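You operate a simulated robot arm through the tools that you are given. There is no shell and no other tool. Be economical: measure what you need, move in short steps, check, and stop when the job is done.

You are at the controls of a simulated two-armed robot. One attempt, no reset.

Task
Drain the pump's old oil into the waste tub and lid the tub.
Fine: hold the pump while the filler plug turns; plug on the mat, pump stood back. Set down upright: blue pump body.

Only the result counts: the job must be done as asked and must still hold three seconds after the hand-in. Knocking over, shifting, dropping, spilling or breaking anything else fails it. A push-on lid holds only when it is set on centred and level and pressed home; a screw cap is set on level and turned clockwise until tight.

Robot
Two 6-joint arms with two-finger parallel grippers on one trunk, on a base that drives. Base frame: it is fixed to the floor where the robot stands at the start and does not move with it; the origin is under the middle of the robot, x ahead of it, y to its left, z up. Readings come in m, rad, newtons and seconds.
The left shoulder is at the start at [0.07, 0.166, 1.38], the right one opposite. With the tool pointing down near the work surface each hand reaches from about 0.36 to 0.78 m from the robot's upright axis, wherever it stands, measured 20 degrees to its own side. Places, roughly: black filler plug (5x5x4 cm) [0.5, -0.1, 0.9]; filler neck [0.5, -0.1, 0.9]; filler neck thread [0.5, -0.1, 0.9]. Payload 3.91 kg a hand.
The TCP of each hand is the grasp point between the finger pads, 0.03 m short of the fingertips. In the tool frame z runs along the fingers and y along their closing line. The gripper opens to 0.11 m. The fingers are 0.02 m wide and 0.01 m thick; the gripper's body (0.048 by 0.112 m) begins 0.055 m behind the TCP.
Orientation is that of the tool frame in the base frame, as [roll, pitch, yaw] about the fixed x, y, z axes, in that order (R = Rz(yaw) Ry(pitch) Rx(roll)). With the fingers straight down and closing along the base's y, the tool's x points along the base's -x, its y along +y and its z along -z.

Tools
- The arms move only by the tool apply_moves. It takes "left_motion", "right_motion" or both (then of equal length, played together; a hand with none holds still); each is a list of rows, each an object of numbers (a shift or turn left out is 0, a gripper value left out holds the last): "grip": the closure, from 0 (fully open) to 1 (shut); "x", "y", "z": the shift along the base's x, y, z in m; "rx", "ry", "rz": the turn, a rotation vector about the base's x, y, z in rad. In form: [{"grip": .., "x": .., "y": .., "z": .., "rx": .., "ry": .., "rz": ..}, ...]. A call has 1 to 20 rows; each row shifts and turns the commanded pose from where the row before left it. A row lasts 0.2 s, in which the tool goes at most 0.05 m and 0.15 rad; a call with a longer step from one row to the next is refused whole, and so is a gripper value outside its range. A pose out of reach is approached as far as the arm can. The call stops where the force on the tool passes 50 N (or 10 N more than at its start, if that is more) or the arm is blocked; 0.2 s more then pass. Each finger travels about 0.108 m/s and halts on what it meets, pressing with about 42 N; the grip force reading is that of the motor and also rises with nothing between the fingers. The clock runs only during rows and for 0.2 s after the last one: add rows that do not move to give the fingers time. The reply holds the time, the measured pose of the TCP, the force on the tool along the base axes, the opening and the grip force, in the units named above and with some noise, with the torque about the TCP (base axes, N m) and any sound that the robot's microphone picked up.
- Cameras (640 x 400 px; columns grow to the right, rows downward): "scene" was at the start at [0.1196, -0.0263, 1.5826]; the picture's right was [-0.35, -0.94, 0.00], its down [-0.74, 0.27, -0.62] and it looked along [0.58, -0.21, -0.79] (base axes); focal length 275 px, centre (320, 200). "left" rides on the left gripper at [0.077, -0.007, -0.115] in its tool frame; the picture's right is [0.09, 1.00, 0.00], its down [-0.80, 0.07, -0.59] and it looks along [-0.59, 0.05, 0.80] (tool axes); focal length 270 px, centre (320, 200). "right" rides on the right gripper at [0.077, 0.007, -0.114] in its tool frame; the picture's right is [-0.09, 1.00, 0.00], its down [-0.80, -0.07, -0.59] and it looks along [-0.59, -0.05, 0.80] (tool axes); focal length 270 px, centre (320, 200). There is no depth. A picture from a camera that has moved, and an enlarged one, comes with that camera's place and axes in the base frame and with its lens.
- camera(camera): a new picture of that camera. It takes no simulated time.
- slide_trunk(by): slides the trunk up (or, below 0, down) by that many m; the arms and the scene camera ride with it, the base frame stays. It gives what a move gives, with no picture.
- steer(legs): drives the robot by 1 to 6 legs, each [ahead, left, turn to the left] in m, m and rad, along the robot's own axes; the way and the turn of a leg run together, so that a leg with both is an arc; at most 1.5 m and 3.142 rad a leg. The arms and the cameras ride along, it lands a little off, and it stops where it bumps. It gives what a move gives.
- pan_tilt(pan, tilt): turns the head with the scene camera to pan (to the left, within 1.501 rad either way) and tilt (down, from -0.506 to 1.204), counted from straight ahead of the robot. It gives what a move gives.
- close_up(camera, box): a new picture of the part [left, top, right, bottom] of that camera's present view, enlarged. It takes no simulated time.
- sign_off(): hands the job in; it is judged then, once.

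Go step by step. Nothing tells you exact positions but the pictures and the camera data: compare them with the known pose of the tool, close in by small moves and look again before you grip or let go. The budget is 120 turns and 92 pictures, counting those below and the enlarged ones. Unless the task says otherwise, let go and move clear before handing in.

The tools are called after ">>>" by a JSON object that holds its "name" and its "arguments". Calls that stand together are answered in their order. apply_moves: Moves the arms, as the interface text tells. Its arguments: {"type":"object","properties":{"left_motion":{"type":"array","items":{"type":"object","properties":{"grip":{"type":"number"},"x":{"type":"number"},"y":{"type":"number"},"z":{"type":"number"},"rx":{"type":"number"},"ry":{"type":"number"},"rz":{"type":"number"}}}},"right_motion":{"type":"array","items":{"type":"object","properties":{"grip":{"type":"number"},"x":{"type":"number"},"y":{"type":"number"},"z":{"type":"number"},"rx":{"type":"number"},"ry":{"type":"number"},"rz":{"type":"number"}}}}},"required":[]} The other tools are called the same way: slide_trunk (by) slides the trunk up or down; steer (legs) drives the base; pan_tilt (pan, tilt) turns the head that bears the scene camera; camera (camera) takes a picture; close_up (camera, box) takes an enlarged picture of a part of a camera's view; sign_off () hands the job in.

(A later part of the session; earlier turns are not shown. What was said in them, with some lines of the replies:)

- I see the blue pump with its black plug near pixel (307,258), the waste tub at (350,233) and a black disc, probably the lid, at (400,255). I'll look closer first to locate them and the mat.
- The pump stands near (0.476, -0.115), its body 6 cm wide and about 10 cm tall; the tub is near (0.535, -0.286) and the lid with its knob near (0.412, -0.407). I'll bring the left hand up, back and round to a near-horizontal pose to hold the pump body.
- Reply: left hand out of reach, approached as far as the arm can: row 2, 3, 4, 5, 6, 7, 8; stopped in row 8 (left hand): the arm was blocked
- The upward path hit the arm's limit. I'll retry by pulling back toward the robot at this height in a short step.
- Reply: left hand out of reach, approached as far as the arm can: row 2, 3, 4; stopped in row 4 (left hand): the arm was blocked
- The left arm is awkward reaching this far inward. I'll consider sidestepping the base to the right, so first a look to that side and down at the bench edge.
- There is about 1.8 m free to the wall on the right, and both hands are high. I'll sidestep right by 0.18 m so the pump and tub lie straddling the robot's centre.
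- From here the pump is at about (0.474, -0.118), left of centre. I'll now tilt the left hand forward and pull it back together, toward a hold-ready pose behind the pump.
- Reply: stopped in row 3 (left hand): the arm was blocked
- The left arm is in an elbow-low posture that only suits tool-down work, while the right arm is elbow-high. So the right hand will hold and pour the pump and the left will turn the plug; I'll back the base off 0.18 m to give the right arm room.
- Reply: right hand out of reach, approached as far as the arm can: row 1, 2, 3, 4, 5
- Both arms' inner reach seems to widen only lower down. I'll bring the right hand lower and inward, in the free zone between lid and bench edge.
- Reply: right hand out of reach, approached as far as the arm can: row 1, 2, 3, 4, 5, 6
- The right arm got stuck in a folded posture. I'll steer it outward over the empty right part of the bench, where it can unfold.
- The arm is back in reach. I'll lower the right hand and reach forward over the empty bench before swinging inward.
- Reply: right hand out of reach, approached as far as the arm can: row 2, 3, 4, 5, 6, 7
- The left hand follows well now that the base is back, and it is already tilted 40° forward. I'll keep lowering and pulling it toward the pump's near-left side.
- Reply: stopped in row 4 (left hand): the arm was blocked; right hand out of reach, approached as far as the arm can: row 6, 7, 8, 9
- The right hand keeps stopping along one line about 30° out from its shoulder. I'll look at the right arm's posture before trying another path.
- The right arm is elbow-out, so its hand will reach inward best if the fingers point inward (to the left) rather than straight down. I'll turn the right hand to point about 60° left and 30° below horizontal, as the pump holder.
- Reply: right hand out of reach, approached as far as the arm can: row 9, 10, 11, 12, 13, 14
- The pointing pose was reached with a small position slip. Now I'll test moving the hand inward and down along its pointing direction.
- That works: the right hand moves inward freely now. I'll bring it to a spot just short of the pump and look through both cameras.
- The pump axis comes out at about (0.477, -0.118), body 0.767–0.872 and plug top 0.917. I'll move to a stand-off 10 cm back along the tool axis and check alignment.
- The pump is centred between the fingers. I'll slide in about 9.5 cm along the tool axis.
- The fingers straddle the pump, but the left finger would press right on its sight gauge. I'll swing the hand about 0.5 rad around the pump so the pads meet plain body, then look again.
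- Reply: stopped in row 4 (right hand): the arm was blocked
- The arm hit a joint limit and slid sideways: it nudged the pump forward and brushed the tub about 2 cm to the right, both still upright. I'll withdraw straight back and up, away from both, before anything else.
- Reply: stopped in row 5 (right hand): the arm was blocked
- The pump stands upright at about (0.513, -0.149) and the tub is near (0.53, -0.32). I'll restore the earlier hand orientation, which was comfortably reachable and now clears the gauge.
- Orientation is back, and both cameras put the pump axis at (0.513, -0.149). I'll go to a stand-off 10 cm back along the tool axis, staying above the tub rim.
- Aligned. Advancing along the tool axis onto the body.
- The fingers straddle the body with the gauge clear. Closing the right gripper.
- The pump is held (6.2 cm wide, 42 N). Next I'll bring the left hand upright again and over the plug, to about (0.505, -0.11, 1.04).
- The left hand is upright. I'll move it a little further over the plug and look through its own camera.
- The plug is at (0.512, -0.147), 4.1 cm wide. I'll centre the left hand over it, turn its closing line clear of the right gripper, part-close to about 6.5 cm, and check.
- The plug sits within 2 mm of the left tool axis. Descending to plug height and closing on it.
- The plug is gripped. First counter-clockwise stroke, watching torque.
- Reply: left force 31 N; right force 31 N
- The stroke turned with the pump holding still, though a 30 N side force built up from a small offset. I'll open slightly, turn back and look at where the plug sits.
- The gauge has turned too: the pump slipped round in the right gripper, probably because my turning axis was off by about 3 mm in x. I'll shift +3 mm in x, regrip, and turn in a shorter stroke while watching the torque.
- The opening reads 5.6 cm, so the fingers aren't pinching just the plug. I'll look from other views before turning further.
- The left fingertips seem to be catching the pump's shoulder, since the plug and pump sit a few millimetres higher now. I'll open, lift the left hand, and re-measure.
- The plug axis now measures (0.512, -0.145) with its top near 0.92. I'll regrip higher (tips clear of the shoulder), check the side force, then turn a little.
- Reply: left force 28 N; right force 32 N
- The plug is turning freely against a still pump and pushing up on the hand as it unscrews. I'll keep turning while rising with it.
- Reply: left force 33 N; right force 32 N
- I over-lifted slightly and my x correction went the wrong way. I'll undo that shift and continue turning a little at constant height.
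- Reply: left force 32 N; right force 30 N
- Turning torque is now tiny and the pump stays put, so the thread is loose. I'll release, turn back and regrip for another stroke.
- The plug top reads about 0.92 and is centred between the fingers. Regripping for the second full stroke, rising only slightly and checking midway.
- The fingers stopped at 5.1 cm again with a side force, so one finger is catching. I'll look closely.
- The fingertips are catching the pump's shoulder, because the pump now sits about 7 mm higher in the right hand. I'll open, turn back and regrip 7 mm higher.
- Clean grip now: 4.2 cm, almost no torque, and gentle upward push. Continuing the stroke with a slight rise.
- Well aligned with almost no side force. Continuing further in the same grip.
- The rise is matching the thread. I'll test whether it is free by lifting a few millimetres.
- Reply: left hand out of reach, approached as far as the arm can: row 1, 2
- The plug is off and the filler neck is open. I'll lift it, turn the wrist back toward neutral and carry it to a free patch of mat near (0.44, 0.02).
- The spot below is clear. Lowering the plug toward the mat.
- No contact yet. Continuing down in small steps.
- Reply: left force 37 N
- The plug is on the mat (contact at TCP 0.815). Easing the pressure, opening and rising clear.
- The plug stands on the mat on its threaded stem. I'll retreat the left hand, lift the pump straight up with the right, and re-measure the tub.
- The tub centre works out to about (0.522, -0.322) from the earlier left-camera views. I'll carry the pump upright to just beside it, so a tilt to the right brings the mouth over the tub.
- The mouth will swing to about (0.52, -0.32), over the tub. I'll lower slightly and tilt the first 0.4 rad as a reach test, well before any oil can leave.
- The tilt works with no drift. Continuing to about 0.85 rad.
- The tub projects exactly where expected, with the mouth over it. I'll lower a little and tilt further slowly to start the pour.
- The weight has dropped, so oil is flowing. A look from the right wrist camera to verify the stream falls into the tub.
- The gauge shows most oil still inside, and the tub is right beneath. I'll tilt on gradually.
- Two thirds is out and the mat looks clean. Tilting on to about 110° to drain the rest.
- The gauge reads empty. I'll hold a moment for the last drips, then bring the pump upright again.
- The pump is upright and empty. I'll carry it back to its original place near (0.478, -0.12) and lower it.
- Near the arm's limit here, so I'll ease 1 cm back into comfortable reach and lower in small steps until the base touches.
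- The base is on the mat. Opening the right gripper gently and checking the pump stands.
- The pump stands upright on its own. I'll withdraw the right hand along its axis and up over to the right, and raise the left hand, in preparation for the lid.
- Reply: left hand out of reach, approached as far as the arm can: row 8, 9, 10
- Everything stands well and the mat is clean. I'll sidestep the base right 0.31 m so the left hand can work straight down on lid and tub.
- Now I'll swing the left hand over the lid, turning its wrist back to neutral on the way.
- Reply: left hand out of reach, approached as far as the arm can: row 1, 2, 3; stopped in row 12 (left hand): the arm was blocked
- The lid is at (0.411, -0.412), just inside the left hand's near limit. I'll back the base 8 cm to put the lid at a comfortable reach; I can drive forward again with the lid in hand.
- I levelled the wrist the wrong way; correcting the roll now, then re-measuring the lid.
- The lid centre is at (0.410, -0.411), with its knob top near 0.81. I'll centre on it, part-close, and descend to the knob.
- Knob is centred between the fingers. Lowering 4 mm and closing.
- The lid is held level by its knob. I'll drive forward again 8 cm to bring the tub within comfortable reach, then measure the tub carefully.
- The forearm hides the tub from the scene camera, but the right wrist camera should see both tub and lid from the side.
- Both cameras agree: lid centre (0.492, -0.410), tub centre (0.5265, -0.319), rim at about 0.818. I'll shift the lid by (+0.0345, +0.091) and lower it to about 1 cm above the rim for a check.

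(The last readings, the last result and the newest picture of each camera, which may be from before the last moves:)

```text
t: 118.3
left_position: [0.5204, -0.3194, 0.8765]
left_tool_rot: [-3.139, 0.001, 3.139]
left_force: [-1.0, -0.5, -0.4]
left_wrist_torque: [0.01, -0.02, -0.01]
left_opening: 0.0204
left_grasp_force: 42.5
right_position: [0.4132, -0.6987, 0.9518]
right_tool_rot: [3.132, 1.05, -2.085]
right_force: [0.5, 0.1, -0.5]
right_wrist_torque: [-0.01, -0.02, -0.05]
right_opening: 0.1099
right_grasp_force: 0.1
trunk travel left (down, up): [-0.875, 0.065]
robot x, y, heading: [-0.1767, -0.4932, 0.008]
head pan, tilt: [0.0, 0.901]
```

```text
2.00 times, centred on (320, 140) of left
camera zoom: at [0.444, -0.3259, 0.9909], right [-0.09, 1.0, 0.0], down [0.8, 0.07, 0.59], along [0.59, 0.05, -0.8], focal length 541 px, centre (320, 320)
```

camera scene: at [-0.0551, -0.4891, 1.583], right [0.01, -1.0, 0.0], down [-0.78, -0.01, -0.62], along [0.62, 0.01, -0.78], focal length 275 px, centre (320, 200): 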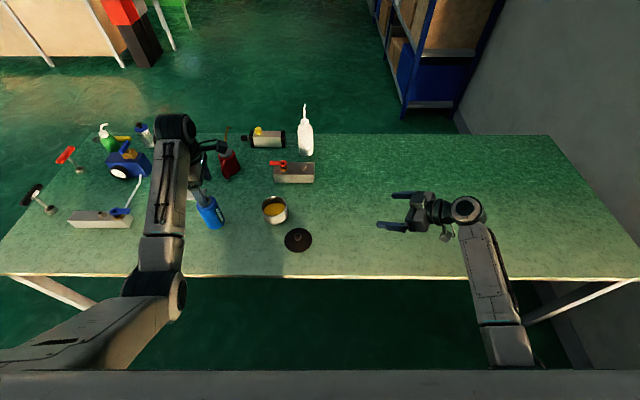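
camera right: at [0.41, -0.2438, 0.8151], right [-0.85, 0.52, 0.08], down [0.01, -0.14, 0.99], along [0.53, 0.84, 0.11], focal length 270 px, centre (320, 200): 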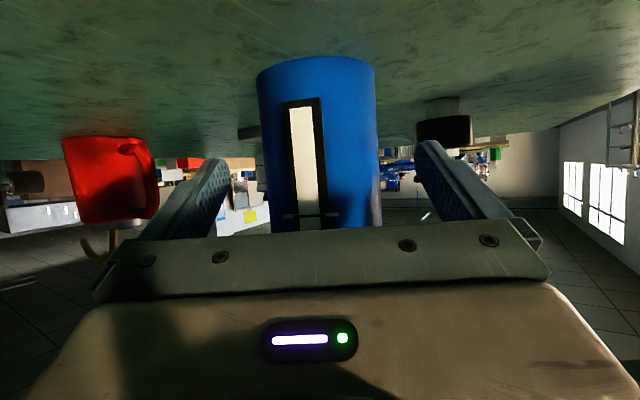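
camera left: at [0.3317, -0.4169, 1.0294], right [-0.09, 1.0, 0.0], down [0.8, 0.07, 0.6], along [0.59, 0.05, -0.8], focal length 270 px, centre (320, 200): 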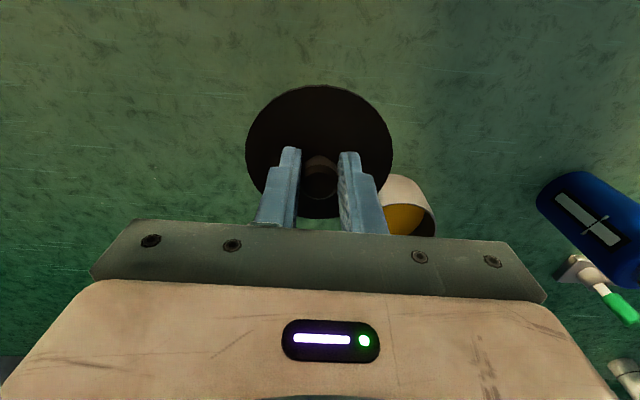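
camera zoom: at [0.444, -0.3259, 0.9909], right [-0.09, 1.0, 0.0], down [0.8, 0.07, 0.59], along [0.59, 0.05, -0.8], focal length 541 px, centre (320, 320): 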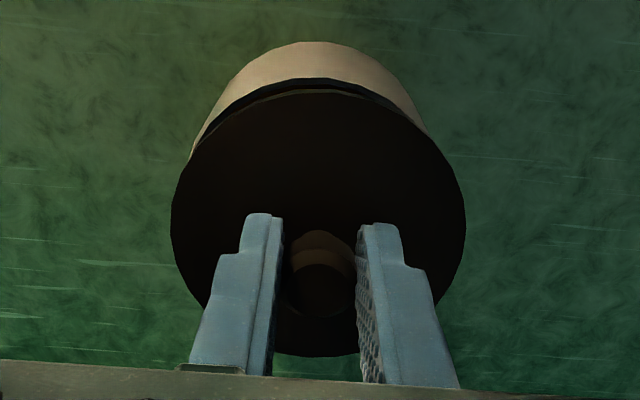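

Lid and tub line up within about 1–2 mm in both views and look level. Lowering onto the rim in small steps, watching the force.

>>> {"name": "apply_moves", "arguments": {"left_motion": [{"z": -0.004, "x": -0.0005, "y": 0.0005}, {"z": -0.003}, {"z": -0.002}]}}

>>> {"name": "apply_moves", "arguments": {"left_motion": [{"z": -0.002}, {"z": -0.002}]}}

```text
t: 119.1
left_position: [0.521, -0.3202, 0.8708]
left_tool_rot: [-3.14, 0.003, 3.138]
left_force: [-0.3, -1.1, 7.5]
left_wrist_torque: [0.11, -0.24, -0.03]
left_opening: 0.021
left_grasp_force: 41.7
right_position: [0.4136, -0.6985, 0.9531]
right_tool_rot: [3.136, 1.051, -2.085]
right_force: [-0.8, 0.1, -1.1]
right_wrist_torque: [0.01, 0.03, 0.0]
right_opening: 0.1103
right_grasp_force: 0.1
trunk travel left (down, up): [-0.875, 0.065]
robot x, y, heading: [-0.1788, -0.4898, 0.007]
head pan, tilt: [0.0, 0.901]
```

```text
t: 119.7
left_position: [0.52, -0.3212, 0.8696]
left_tool_rot: [-3.141, 0.01, 3.137]
left_force: [2.0, -2.5, 24.7]
left_wrist_torque: [0.18, -0.86, -0.08]
left_opening: 0.0209
left_grasp_force: 41.6
right_position: [0.4126, -0.6981, 0.9538]
right_tool_rot: [3.139, 1.052, -2.083]
right_force: [-0.5, 0.3, 0.7]
right_wrist_torque: [-0.01, 0.05, 0.02]
right_opening: 0.1103
right_grasp_force: 0.0
trunk travel left (down, up): [-0.875, 0.065]
robot x, y, heading: [-0.1778, -0.4885, 0.007]
head pan, tilt: [0.0, 0.901]
```

Contact at 0.870, but the torque shows the far side touching first. I'll take a close look at the gap before pressing.

>>> {"name": "close_up", "arguments": {"camera": "right", "box": [330, 75, 410, 125]}}

>>> {"name": "close_up", "arguments": {"camera": "left", "box": [220, 40, 420, 240]}}

```text
8.00 times, centred on (370, 100) of right
camera zoom: at [0.3379, -0.8153, 0.9437], right [-0.85, 0.52, 0.08], down [0.0, -0.14, 0.99], along [0.53, 0.84, 0.12], focal length 2162 px, centre (-80, 1000)
```

zoom: 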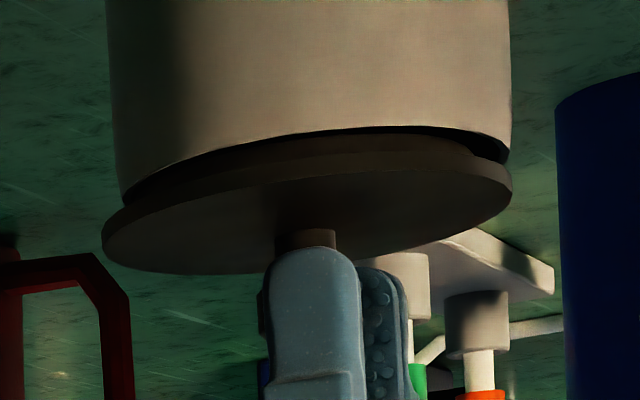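

```text
2.00 times, centred on (320, 140) of left
camera zoom: at [0.443, -0.3263, 0.9841], right [-0.08, 1.0, 0.0], down [0.8, 0.07, 0.6], along [0.6, 0.05, -0.8], focal length 541 px, centre (320, 320)
```

zoom: 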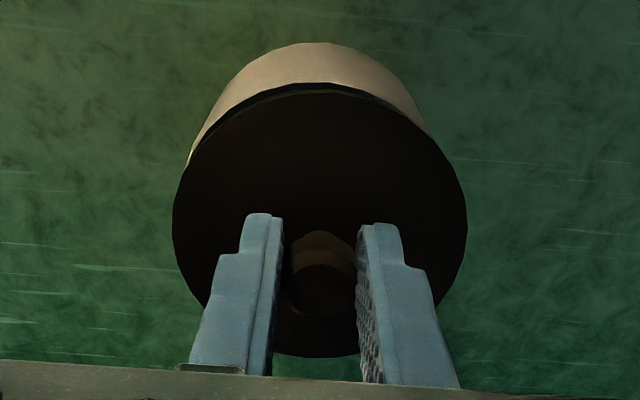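

The lid has an inner plug that is landing on the far rim; the lid sits about 3 mm too far in +x. I'll lift slightly, shift -3 mm in x and try again.

>>> {"name": "apply_moves", "arguments": {"left_motion": [{"z": 0.007}, {"x": -0.003}, {"z": -0.004}, {"z": -0.003}]}}

>>> {"name": "apply_moves", "arguments": {"left_motion": [{"z": -0.002}, {"z": -0.002}]}}

```text
t: 120.7
left_position: [0.5178, -0.3195, 0.8684]
left_tool_rot: [3.141, 0.008, 3.14]
left_force: [0.1, 2.0, 20.7]
left_wrist_torque: [0.78, -0.55, 0.07]
left_opening: 0.021
left_grasp_force: 42.3
right_position: [0.4105, -0.6986, 0.954]
right_tool_rot: [3.139, 1.053, -2.082]
right_force: [-0.7, 0.4, -0.8]
right_wrist_torque: [0.02, -0.01, -0.01]
right_opening: 0.1102
right_grasp_force: 0.0
trunk travel left (down, up): [-0.875, 0.065]
robot x, y, heading: [-0.1822, -0.4887, 0.001]
head pan, tilt: [0.0, 0.901]
```

```text
t: 121.3
left_position: [0.5148, -0.3233, 0.8617]
left_tool_rot: [-3.139, 0.0, 3.137]
left_force: [-1.2, -2.2, 26.2]
left_wrist_torque: [0.27, 0.24, 0.0]
left_opening: 0.021
left_grasp_force: 42.3
right_position: [0.4115, -0.6985, 0.9549]
right_tool_rot: [3.14, 1.051, -2.079]
right_force: [0.3, -0.7, -0.1]
right_wrist_torque: [0.02, -0.02, 0.0]
right_opening: 0.1099
right_grasp_force: 0.2
trunk travel left (down, up): [-0.875, 0.065]
robot x, y, heading: [-0.1756, -0.4854, 0.009]
head pan, tilt: [0.0, 0.901]
```

The plug slipped into the tub, with force now central. Pressing home in small steps.

>>> {"name": "apply_moves", "arguments": {"left_motion": [{"z": -0.002}, {"z": -0.002}]}}

>>> {"name": "close_up", "arguments": {"camera": "right", "box": [330, 75, 410, 125]}}

```text
t: 121.9
left_position: [0.5143, -0.3215, 0.8609]
left_tool_rot: [-3.14, 0.009, 3.136]
left_force: [-2.8, -1.5, 28.6]
left_wrist_torque: [-0.34, 0.18, -0.08]
left_opening: 0.021
left_grasp_force: 41.9
right_position: [0.4094, -0.6988, 0.9545]
right_tool_rot: [-3.141, 1.052, -2.079]
right_force: [-0.9, 0.5, -1.0]
right_wrist_torque: [-0.01, -0.05, -0.01]
right_opening: 0.1096
right_grasp_force: 0.2
trunk travel left (down, up): [-0.875, 0.065]
robot x, y, heading: [-0.1779, -0.4874, 0.01]
head pan, tilt: [0.0, 0.901]
```

```text
8.00 times, centred on (370, 100) of right
camera zoom: at [0.3363, -0.8152, 0.9445], right [-0.85, 0.52, 0.08], down [0.0, -0.14, 0.99], along [0.53, 0.84, 0.12], focal length 2162 px, centre (-80, 1000)
```

zoom: 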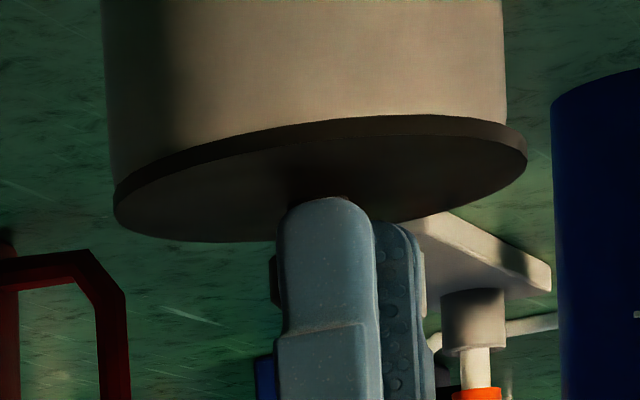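

The plate now lies flush on the rim. I'll press harder to make sure it's home, listening for a click.

>>> {"name": "apply_moves", "arguments": {"left_motion": [{"z": -0.003}, {"z": -0.003}, {"z": -0.002}]}}

```text
t: 122.7
left_position: [0.5148, -0.3214, 0.8571]
left_tool_rot: [-3.141, 0.012, 3.139]
left_force: [-5.6, -2.2, 44.1]
left_wrist_torque: [0.15, 0.19, 0.06]
left_opening: 0.0214
left_grasp_force: 41.7
right_position: [0.4076, -0.699, 0.9559]
right_tool_rot: [-3.14, 1.054, -2.077]
right_force: [0.0, 0.3, -0.6]
right_wrist_torque: [0.0, 0.02, 0.05]
right_opening: 0.11
right_grasp_force: 0.1
trunk travel left (down, up): [-0.875, 0.065]
robot x, y, heading: [-0.1784, -0.4885, 0.005]
head pan, tilt: [0.0, 0.901]
```

>>> {"name": "apply_moves", "arguments": {"left_motion": [{"z": -0.003}, {"z": -0.003}, {"z": -0.003}]}}

>>> {"name": "close_up", "arguments": {"camera": "right", "box": [330, 75, 410, 125]}}

```text
t: 123.2
left_position: [0.5203, -0.3202, 0.8566]
left_tool_rot: [-3.139, 0.016, 3.14]
left_force: [-18.3, -0.4, 37.9]
left_wrist_torque: [0.15, 1.34, 0.04]
left_opening: 0.021
left_grasp_force: 41.6
right_position: [0.4101, -0.697, 0.953]
right_tool_rot: [3.141, 1.053, -2.079]
right_force: [0.3, 0.1, -0.5]
right_wrist_torque: [0.02, 0.02, 0.01]
right_opening: 0.11
right_grasp_force: 0.1
trunk travel left (down, up): [-0.875, 0.065]
robot x, y, heading: [-0.179, -0.4881, 0.007]
head pan, tilt: [0.0, 0.901]
stopped in row 2 (left hand): the force on the tool passed its limit (the readings are from after the stop); the commanded pose is now the measured one
```

```text
8.00 times, centred on (370, 100) of right
camera zoom: at [0.3374, -0.8147, 0.9439], right [-0.85, 0.52, 0.08], down [0.0, -0.14, 0.99], along [0.53, 0.84, 0.12], focal length 2162 px, centre (-80, 1000)
```

zoom: 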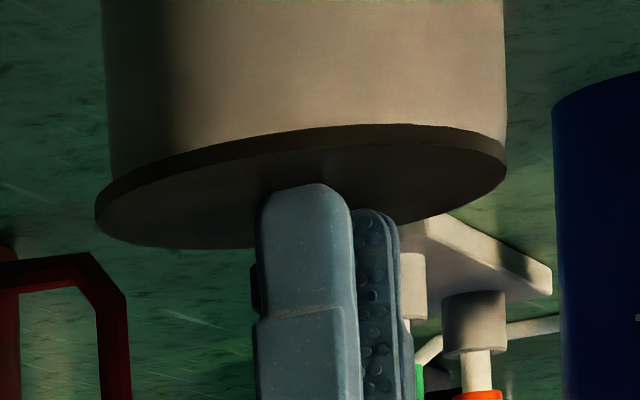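

The last push skewed the lid toward +x. I'll ease off, bring it back to where it sat flush (x ≈ 0.515), and press moderately there.

>>> {"name": "apply_moves", "arguments": {"left_motion": [{"z": 0.004}, {"x": -0.003, "y": -0.0005}, {"x": -0.002}, {"z": -0.003}, {"z": -0.003}]}}

```text
t: 124.4
left_position: [0.5165, -0.3211, 0.8565]
left_tool_rot: [3.139, 0.025, 3.139]
left_force: [8.0, 3.2, 45.3]
left_wrist_torque: [0.21, 0.44, -0.01]
left_opening: 0.021
left_grasp_force: 42.0
right_position: [0.4097, -0.6988, 0.9562]
right_tool_rot: [-3.141, 1.055, -2.077]
right_force: [0.2, -0.1, 0.0]
right_wrist_torque: [0.01, -0.03, 0.0]
right_opening: 0.1098
right_grasp_force: 0.0
trunk travel left (down, up): [-0.875, 0.065]
robot x, y, heading: [-0.1733, -0.4886, 0.004]
head pan, tilt: [0.0, 0.901]
```

Now I'll ease, open and lift to inspect how the lid sits.

>>> {"name": "apply_moves", "arguments": {"left_motion": [{"z": 0.004}, {"z": 0.002}, {"grip": 0.6}, {"grip": 0.5}, {"grip": 0.5}, {"z": 0.03}, {"z": 0.03}]}}

>>> {"name": "close_up", "arguments": {"camera": "right", "box": [330, 75, 410, 125]}}

```text
t: 126.0
left_position: [0.5151, -0.3192, 0.9129]
left_tool_rot: [-3.141, 0.009, 3.139]
left_force: [-0.6, 0.0, -0.9]
left_wrist_torque: [-0.02, -0.01, 0.01]
left_opening: 0.0549
left_grasp_force: 0.0
right_position: [0.412, -0.6977, 0.9544]
right_tool_rot: [3.135, 1.051, -2.082]
right_force: [-0.2, -0.4, 0.2]
right_wrist_torque: [0.0, 0.01, 0.02]
right_opening: 0.11
right_grasp_force: 0.1
trunk travel left (down, up): [-0.875, 0.065]
robot x, y, heading: [-0.1807, -0.49, 0.008]
head pan, tilt: [0.0, 0.901]
```

```text
8.00 times, centred on (370, 100) of right
camera zoom: at [0.3389, -0.8145, 0.9428], right [-0.85, 0.52, 0.08], down [0.01, -0.14, 0.99], along [0.53, 0.84, 0.11], focal length 2162 px, centre (-80, 1000)
```

zoom: 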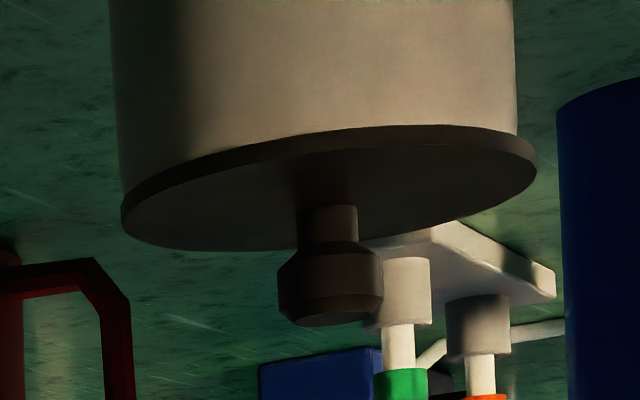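

The plate lies flush and level on the rim. I'll check centring from above, then press once more on the knob top with closed fingers.

>>> {"name": "close_up", "arguments": {"camera": "left", "box": [220, 40, 420, 240]}}

```text
2.00 times, centred on (320, 140) of left
camera zoom: at [0.4366, -0.3249, 1.0265], right [-0.09, 1.0, 0.0], down [0.8, 0.07, 0.6], along [0.6, 0.05, -0.8], focal length 541 px, centre (320, 320)
```

zoom: 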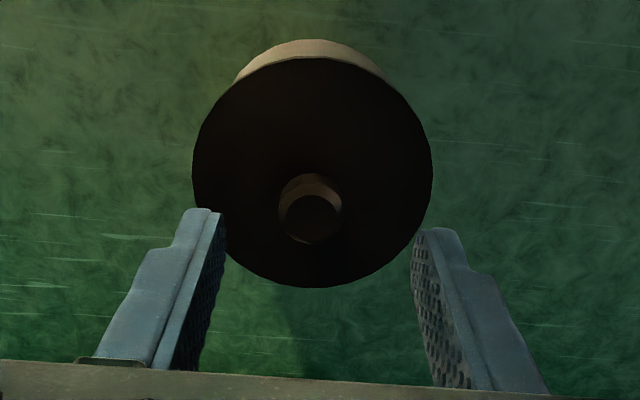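

Lid centre (0.521, -0.320) sits centred over the tub. I'll close the fingers and press straight down on the knob top.

>>> {"name": "apply_moves", "arguments": {"left_motion": [{"x": 0.0057, "y": -0.001, "grip": 1}, {"grip": 1}, {"grip": 1}, {"z": -0.012}, {"z": -0.01}, {"z": -0.005}]}}

>>> {"name": "apply_moves", "arguments": {"left_motion": [{"z": -0.003}, {"z": -0.003}, {"z": -0.002}]}}

```text
t: 127.4
left_position: [0.5225, -0.321, 0.8861]
left_tool_rot: [-3.139, 0.008, 3.14]
left_force: [-0.1, 0.2, -0.4]
left_wrist_torque: [-0.01, 0.02, 0.0]
left_opening: 0.0
left_grasp_force: 37.9
right_position: [0.4139, -0.6981, 0.9519]
right_tool_rot: [3.134, 1.05, -2.085]
right_force: [-0.5, 0.9, 0.2]
right_wrist_torque: [0.0, -0.03, 0.02]
right_opening: 0.11
right_grasp_force: 0.0
trunk travel left (down, up): [-0.875, 0.065]
robot x, y, heading: [-0.1775, -0.4895, 0.004]
head pan, tilt: [0.0, 0.901]
```

```text
t: 128.2
left_position: [0.5222, -0.3212, 0.8819]
left_tool_rot: [-3.141, 0.015, 3.141]
left_force: [1.0, -1.0, 13.3]
left_wrist_torque: [-0.02, 0.02, 0.01]
left_opening: 0.0
left_grasp_force: 37.4
right_position: [0.4114, -0.6988, 0.9546]
right_tool_rot: [3.137, 1.051, -2.083]
right_force: [-0.5, 0.1, 0.0]
right_wrist_torque: [-0.04, 0.01, 0.0]
right_opening: 0.1101
right_grasp_force: 0.1
trunk travel left (down, up): [-0.875, 0.065]
robot x, y, heading: [-0.1835, -0.4892, 0.005]
head pan, tilt: [0.0, 0.901]
```

Contact on the knob top, force centred. Pressing further.

>>> {"name": "apply_moves", "arguments": {"left_motion": [{"z": -0.003}, {"z": -0.003}]}}

>>> {"name": "apply_moves", "arguments": {"left_motion": [{"z": -0.003}, {"z": -0.003}, {"z": -0.003}]}}

```text
t: 128.8
left_position: [0.5196, -0.3215, 0.8806]
left_tool_rot: [3.141, 0.023, 3.14]
left_force: [6.6, 2.5, 44.1]
left_wrist_torque: [0.06, 0.03, 0.0]
left_opening: 0.0
left_grasp_force: 37.1
right_position: [0.409, -0.6995, 0.9565]
right_tool_rot: [3.141, 1.053, -2.077]
right_force: [-0.2, 0.5, 0.2]
right_wrist_torque: [0.03, 0.0, 0.02]
right_opening: 0.1101
right_grasp_force: 0.1
trunk travel left (down, up): [-0.875, 0.065]
robot x, y, heading: [-0.1769, -0.4928, 0.01]
head pan, tilt: [0.0, 0.901]
```

```text
t: 129.4
left_position: [0.5258, -0.3209, 0.8817]
left_tool_rot: [-3.141, 0.03, 3.14]
left_force: [-10.9, -1.0, 32.4]
left_wrist_torque: [-0.09, 0.63, 0.02]
left_opening: 0.0
left_grasp_force: 37.9
right_position: [0.4114, -0.6987, 0.9535]
right_tool_rot: [3.141, 1.053, -2.079]
right_force: [-0.2, 0.9, -0.1]
right_wrist_torque: [0.02, -0.01, 0.03]
right_opening: 0.1101
right_grasp_force: 0.1
trunk travel left (down, up): [-0.875, 0.065]
robot x, y, heading: [-0.1801, -0.4882, 0.008]
head pan, tilt: [0.0, 0.901]
stopped in row 2 (left hand): the force on the tool passed its limit (the readings are from after the stop); the commanded pose is now the measured one
```

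Over 50 N pressed with no further travel, so the lid is home. Lifting clear and inspecting once more.

>>> {"name": "apply_moves", "arguments": {"left_motion": [{"z": 0.01}, {"z": 0.03}, {"z": 0.03}, {"y": 0.01, "z": 0.02}]}}

>>> {"name": "close_up", "arguments": {"camera": "right", "box": [330, 75, 410, 125]}}

```text
t: 130.4
left_position: [0.5257, -0.3109, 0.9638]
left_tool_rot: [-3.141, 0.021, 3.14]
left_force: [0.5, 0.2, -0.6]
left_wrist_torque: [0.02, -0.02, -0.04]
left_opening: 0.0
left_grasp_force: 38.0
right_position: [0.4136, -0.6979, 0.9515]
right_tool_rot: [3.135, 1.048, -2.085]
right_force: [0.7, 0.8, -0.3]
right_wrist_torque: [0.01, -0.04, 0.02]
right_opening: 0.1101
right_grasp_force: 0.0
trunk travel left (down, up): [-0.875, 0.065]
robot x, y, heading: [-0.1775, -0.4881, 0.008]
head pan, tilt: [0.0, 0.901]
```

```text
8.00 times, centred on (370, 100) of right
camera zoom: at [0.3412, -0.8133, 0.942], right [-0.85, 0.52, 0.08], down [0.01, -0.14, 0.99], along [0.53, 0.84, 0.11], focal length 2162 px, centre (-80, 1000)
```

zoom: 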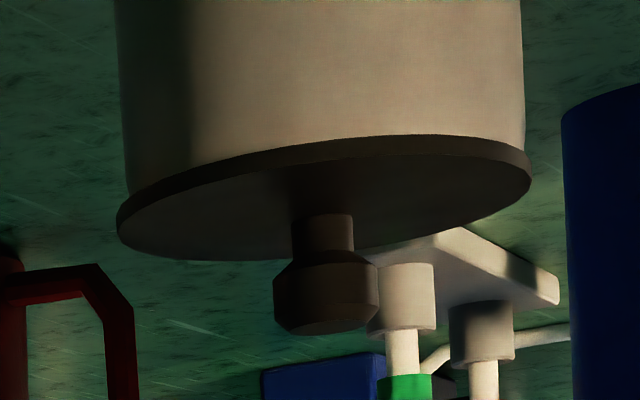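

The lid is now exactly centred (equal overhang both sides) and flush. One last gentle press at its centre to be sure it stayed home after that recentring.

>>> {"name": "apply_moves", "arguments": {"left_motion": [{"x": -0.003, "y": -0.01}, {"z": -0.04}, {"z": -0.03}, {"z": -0.008}, {"z": -0.004}]}}

>>> {"name": "apply_moves", "arguments": {"left_motion": [{"z": -0.002}, {"z": -0.002}, {"z": -0.002}]}}

```text
t: 131.6
left_position: [0.5217, -0.3206, 0.8833]
left_tool_rot: [-3.141, 0.022, 3.141]
left_force: [0.9, 0.4, -0.5]
left_wrist_torque: [-0.03, -0.02, 0.01]
left_opening: 0.0
left_grasp_force: 37.2
right_position: [0.4138, -0.6967, 0.9523]
right_tool_rot: [3.135, 1.05, -2.085]
right_force: [0.4, -0.9, 0.5]
right_wrist_torque: [-0.03, 0.02, 0.0]
right_opening: 0.1099
right_grasp_force: 0.0
trunk travel left (down, up): [-0.875, 0.065]
robot x, y, heading: [-0.1757, -0.4875, 0.007]
head pan, tilt: [0.0, 0.901]
```

```text
t: 132.4
left_position: [0.5224, -0.3205, 0.8817]
left_tool_rot: [3.142, 0.028, -3.14]
left_force: [-0.4, 3.1, 19.8]
left_wrist_torque: [0.03, 0.24, 0.02]
left_opening: 0.0
left_grasp_force: 37.7
right_position: [0.4115, -0.6972, 0.9539]
right_tool_rot: [3.14, 1.05, -2.082]
right_force: [0.5, 0.2, 0.4]
right_wrist_torque: [-0.01, 0.0, 0.01]
right_opening: 0.1099
right_grasp_force: 0.1
trunk travel left (down, up): [-0.875, 0.065]
robot x, y, heading: [-0.1775, -0.4874, 0.013]
head pan, tilt: [0.0, 0.901]
```

>>> {"name": "apply_moves", "arguments": {"left_motion": [{"z": -0.002}, {"z": -0.002}]}}

>>> {"name": "apply_moves", "arguments": {"left_motion": [{"z": 0.006}, {"z": 0.02}, {"z": 0.03}, {"z": 0.03}]}}

>>> {"name": "camera", "arguments": {"camera": "right"}}

```text
t: 133.0
left_position: [0.5217, -0.3219, 0.8814]
left_tool_rot: [3.141, 0.032, 3.14]
left_force: [3.7, 4.3, 42.1]
left_wrist_torque: [0.15, 0.16, 0.02]
left_opening: 0.0
left_grasp_force: 38.1
right_position: [0.4088, -0.6981, 0.9562]
right_tool_rot: [-3.14, 1.054, -2.077]
right_force: [0.4, -0.1, 0.0]
right_wrist_torque: [0.02, 0.02, -0.04]
right_opening: 0.11
right_grasp_force: 0.1
trunk travel left (down, up): [-0.875, 0.065]
robot x, y, heading: [-0.1766, -0.4884, 0.008]
head pan, tilt: [0.0, 0.901]
```

```text
t: 134.0
left_position: [0.5235, -0.3217, 0.9578]
left_tool_rot: [-3.141, 0.018, 3.139]
left_force: [-0.6, -0.4, -0.4]
left_wrist_torque: [-0.02, -0.03, 0.0]
left_opening: 0.0
left_grasp_force: 37.7
right_position: [0.4146, -0.6987, 0.9522]
right_tool_rot: [3.136, 1.05, -2.086]
right_force: [0.0, -0.2, -1.0]
right_wrist_torque: [0.0, -0.01, 0.01]
right_opening: 0.11
right_grasp_force: 0.0
trunk travel left (down, up): [-0.875, 0.065]
robot x, y, heading: [-0.1806, -0.4883, 0.005]
head pan, tilt: [0.0, 0.901]
```

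```text
0 pictures are left
camera right: at [0.3406, -0.8142, 0.942], right [-0.85, 0.52, 0.08], down [0.01, -0.14, 0.99], along [0.53, 0.84, 0.11], focal length 270 px, centre (320, 200)
```

right: 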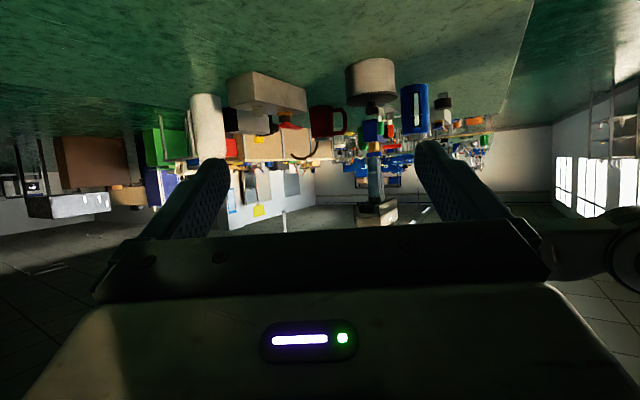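

The tub is lidded, the pump stands upright and empty, the plug is on the mat, and both hands are clear. Handing in.

>>> {"name": "sign_off", "arguments": {}}

```text
The job is handed in.
```

The pump's old oil is in the waste tub and the lid is pressed on, centred and flush. I heard no click, but it went no lower under a press of more than 50 N. The pump stands upright and empty about 1 cm from where it started, and the plug is on the mat.

While positioning the gripper I nudged the pump and the tub. The tub ended about 3 cm from its original spot. I saw no oil spilled.
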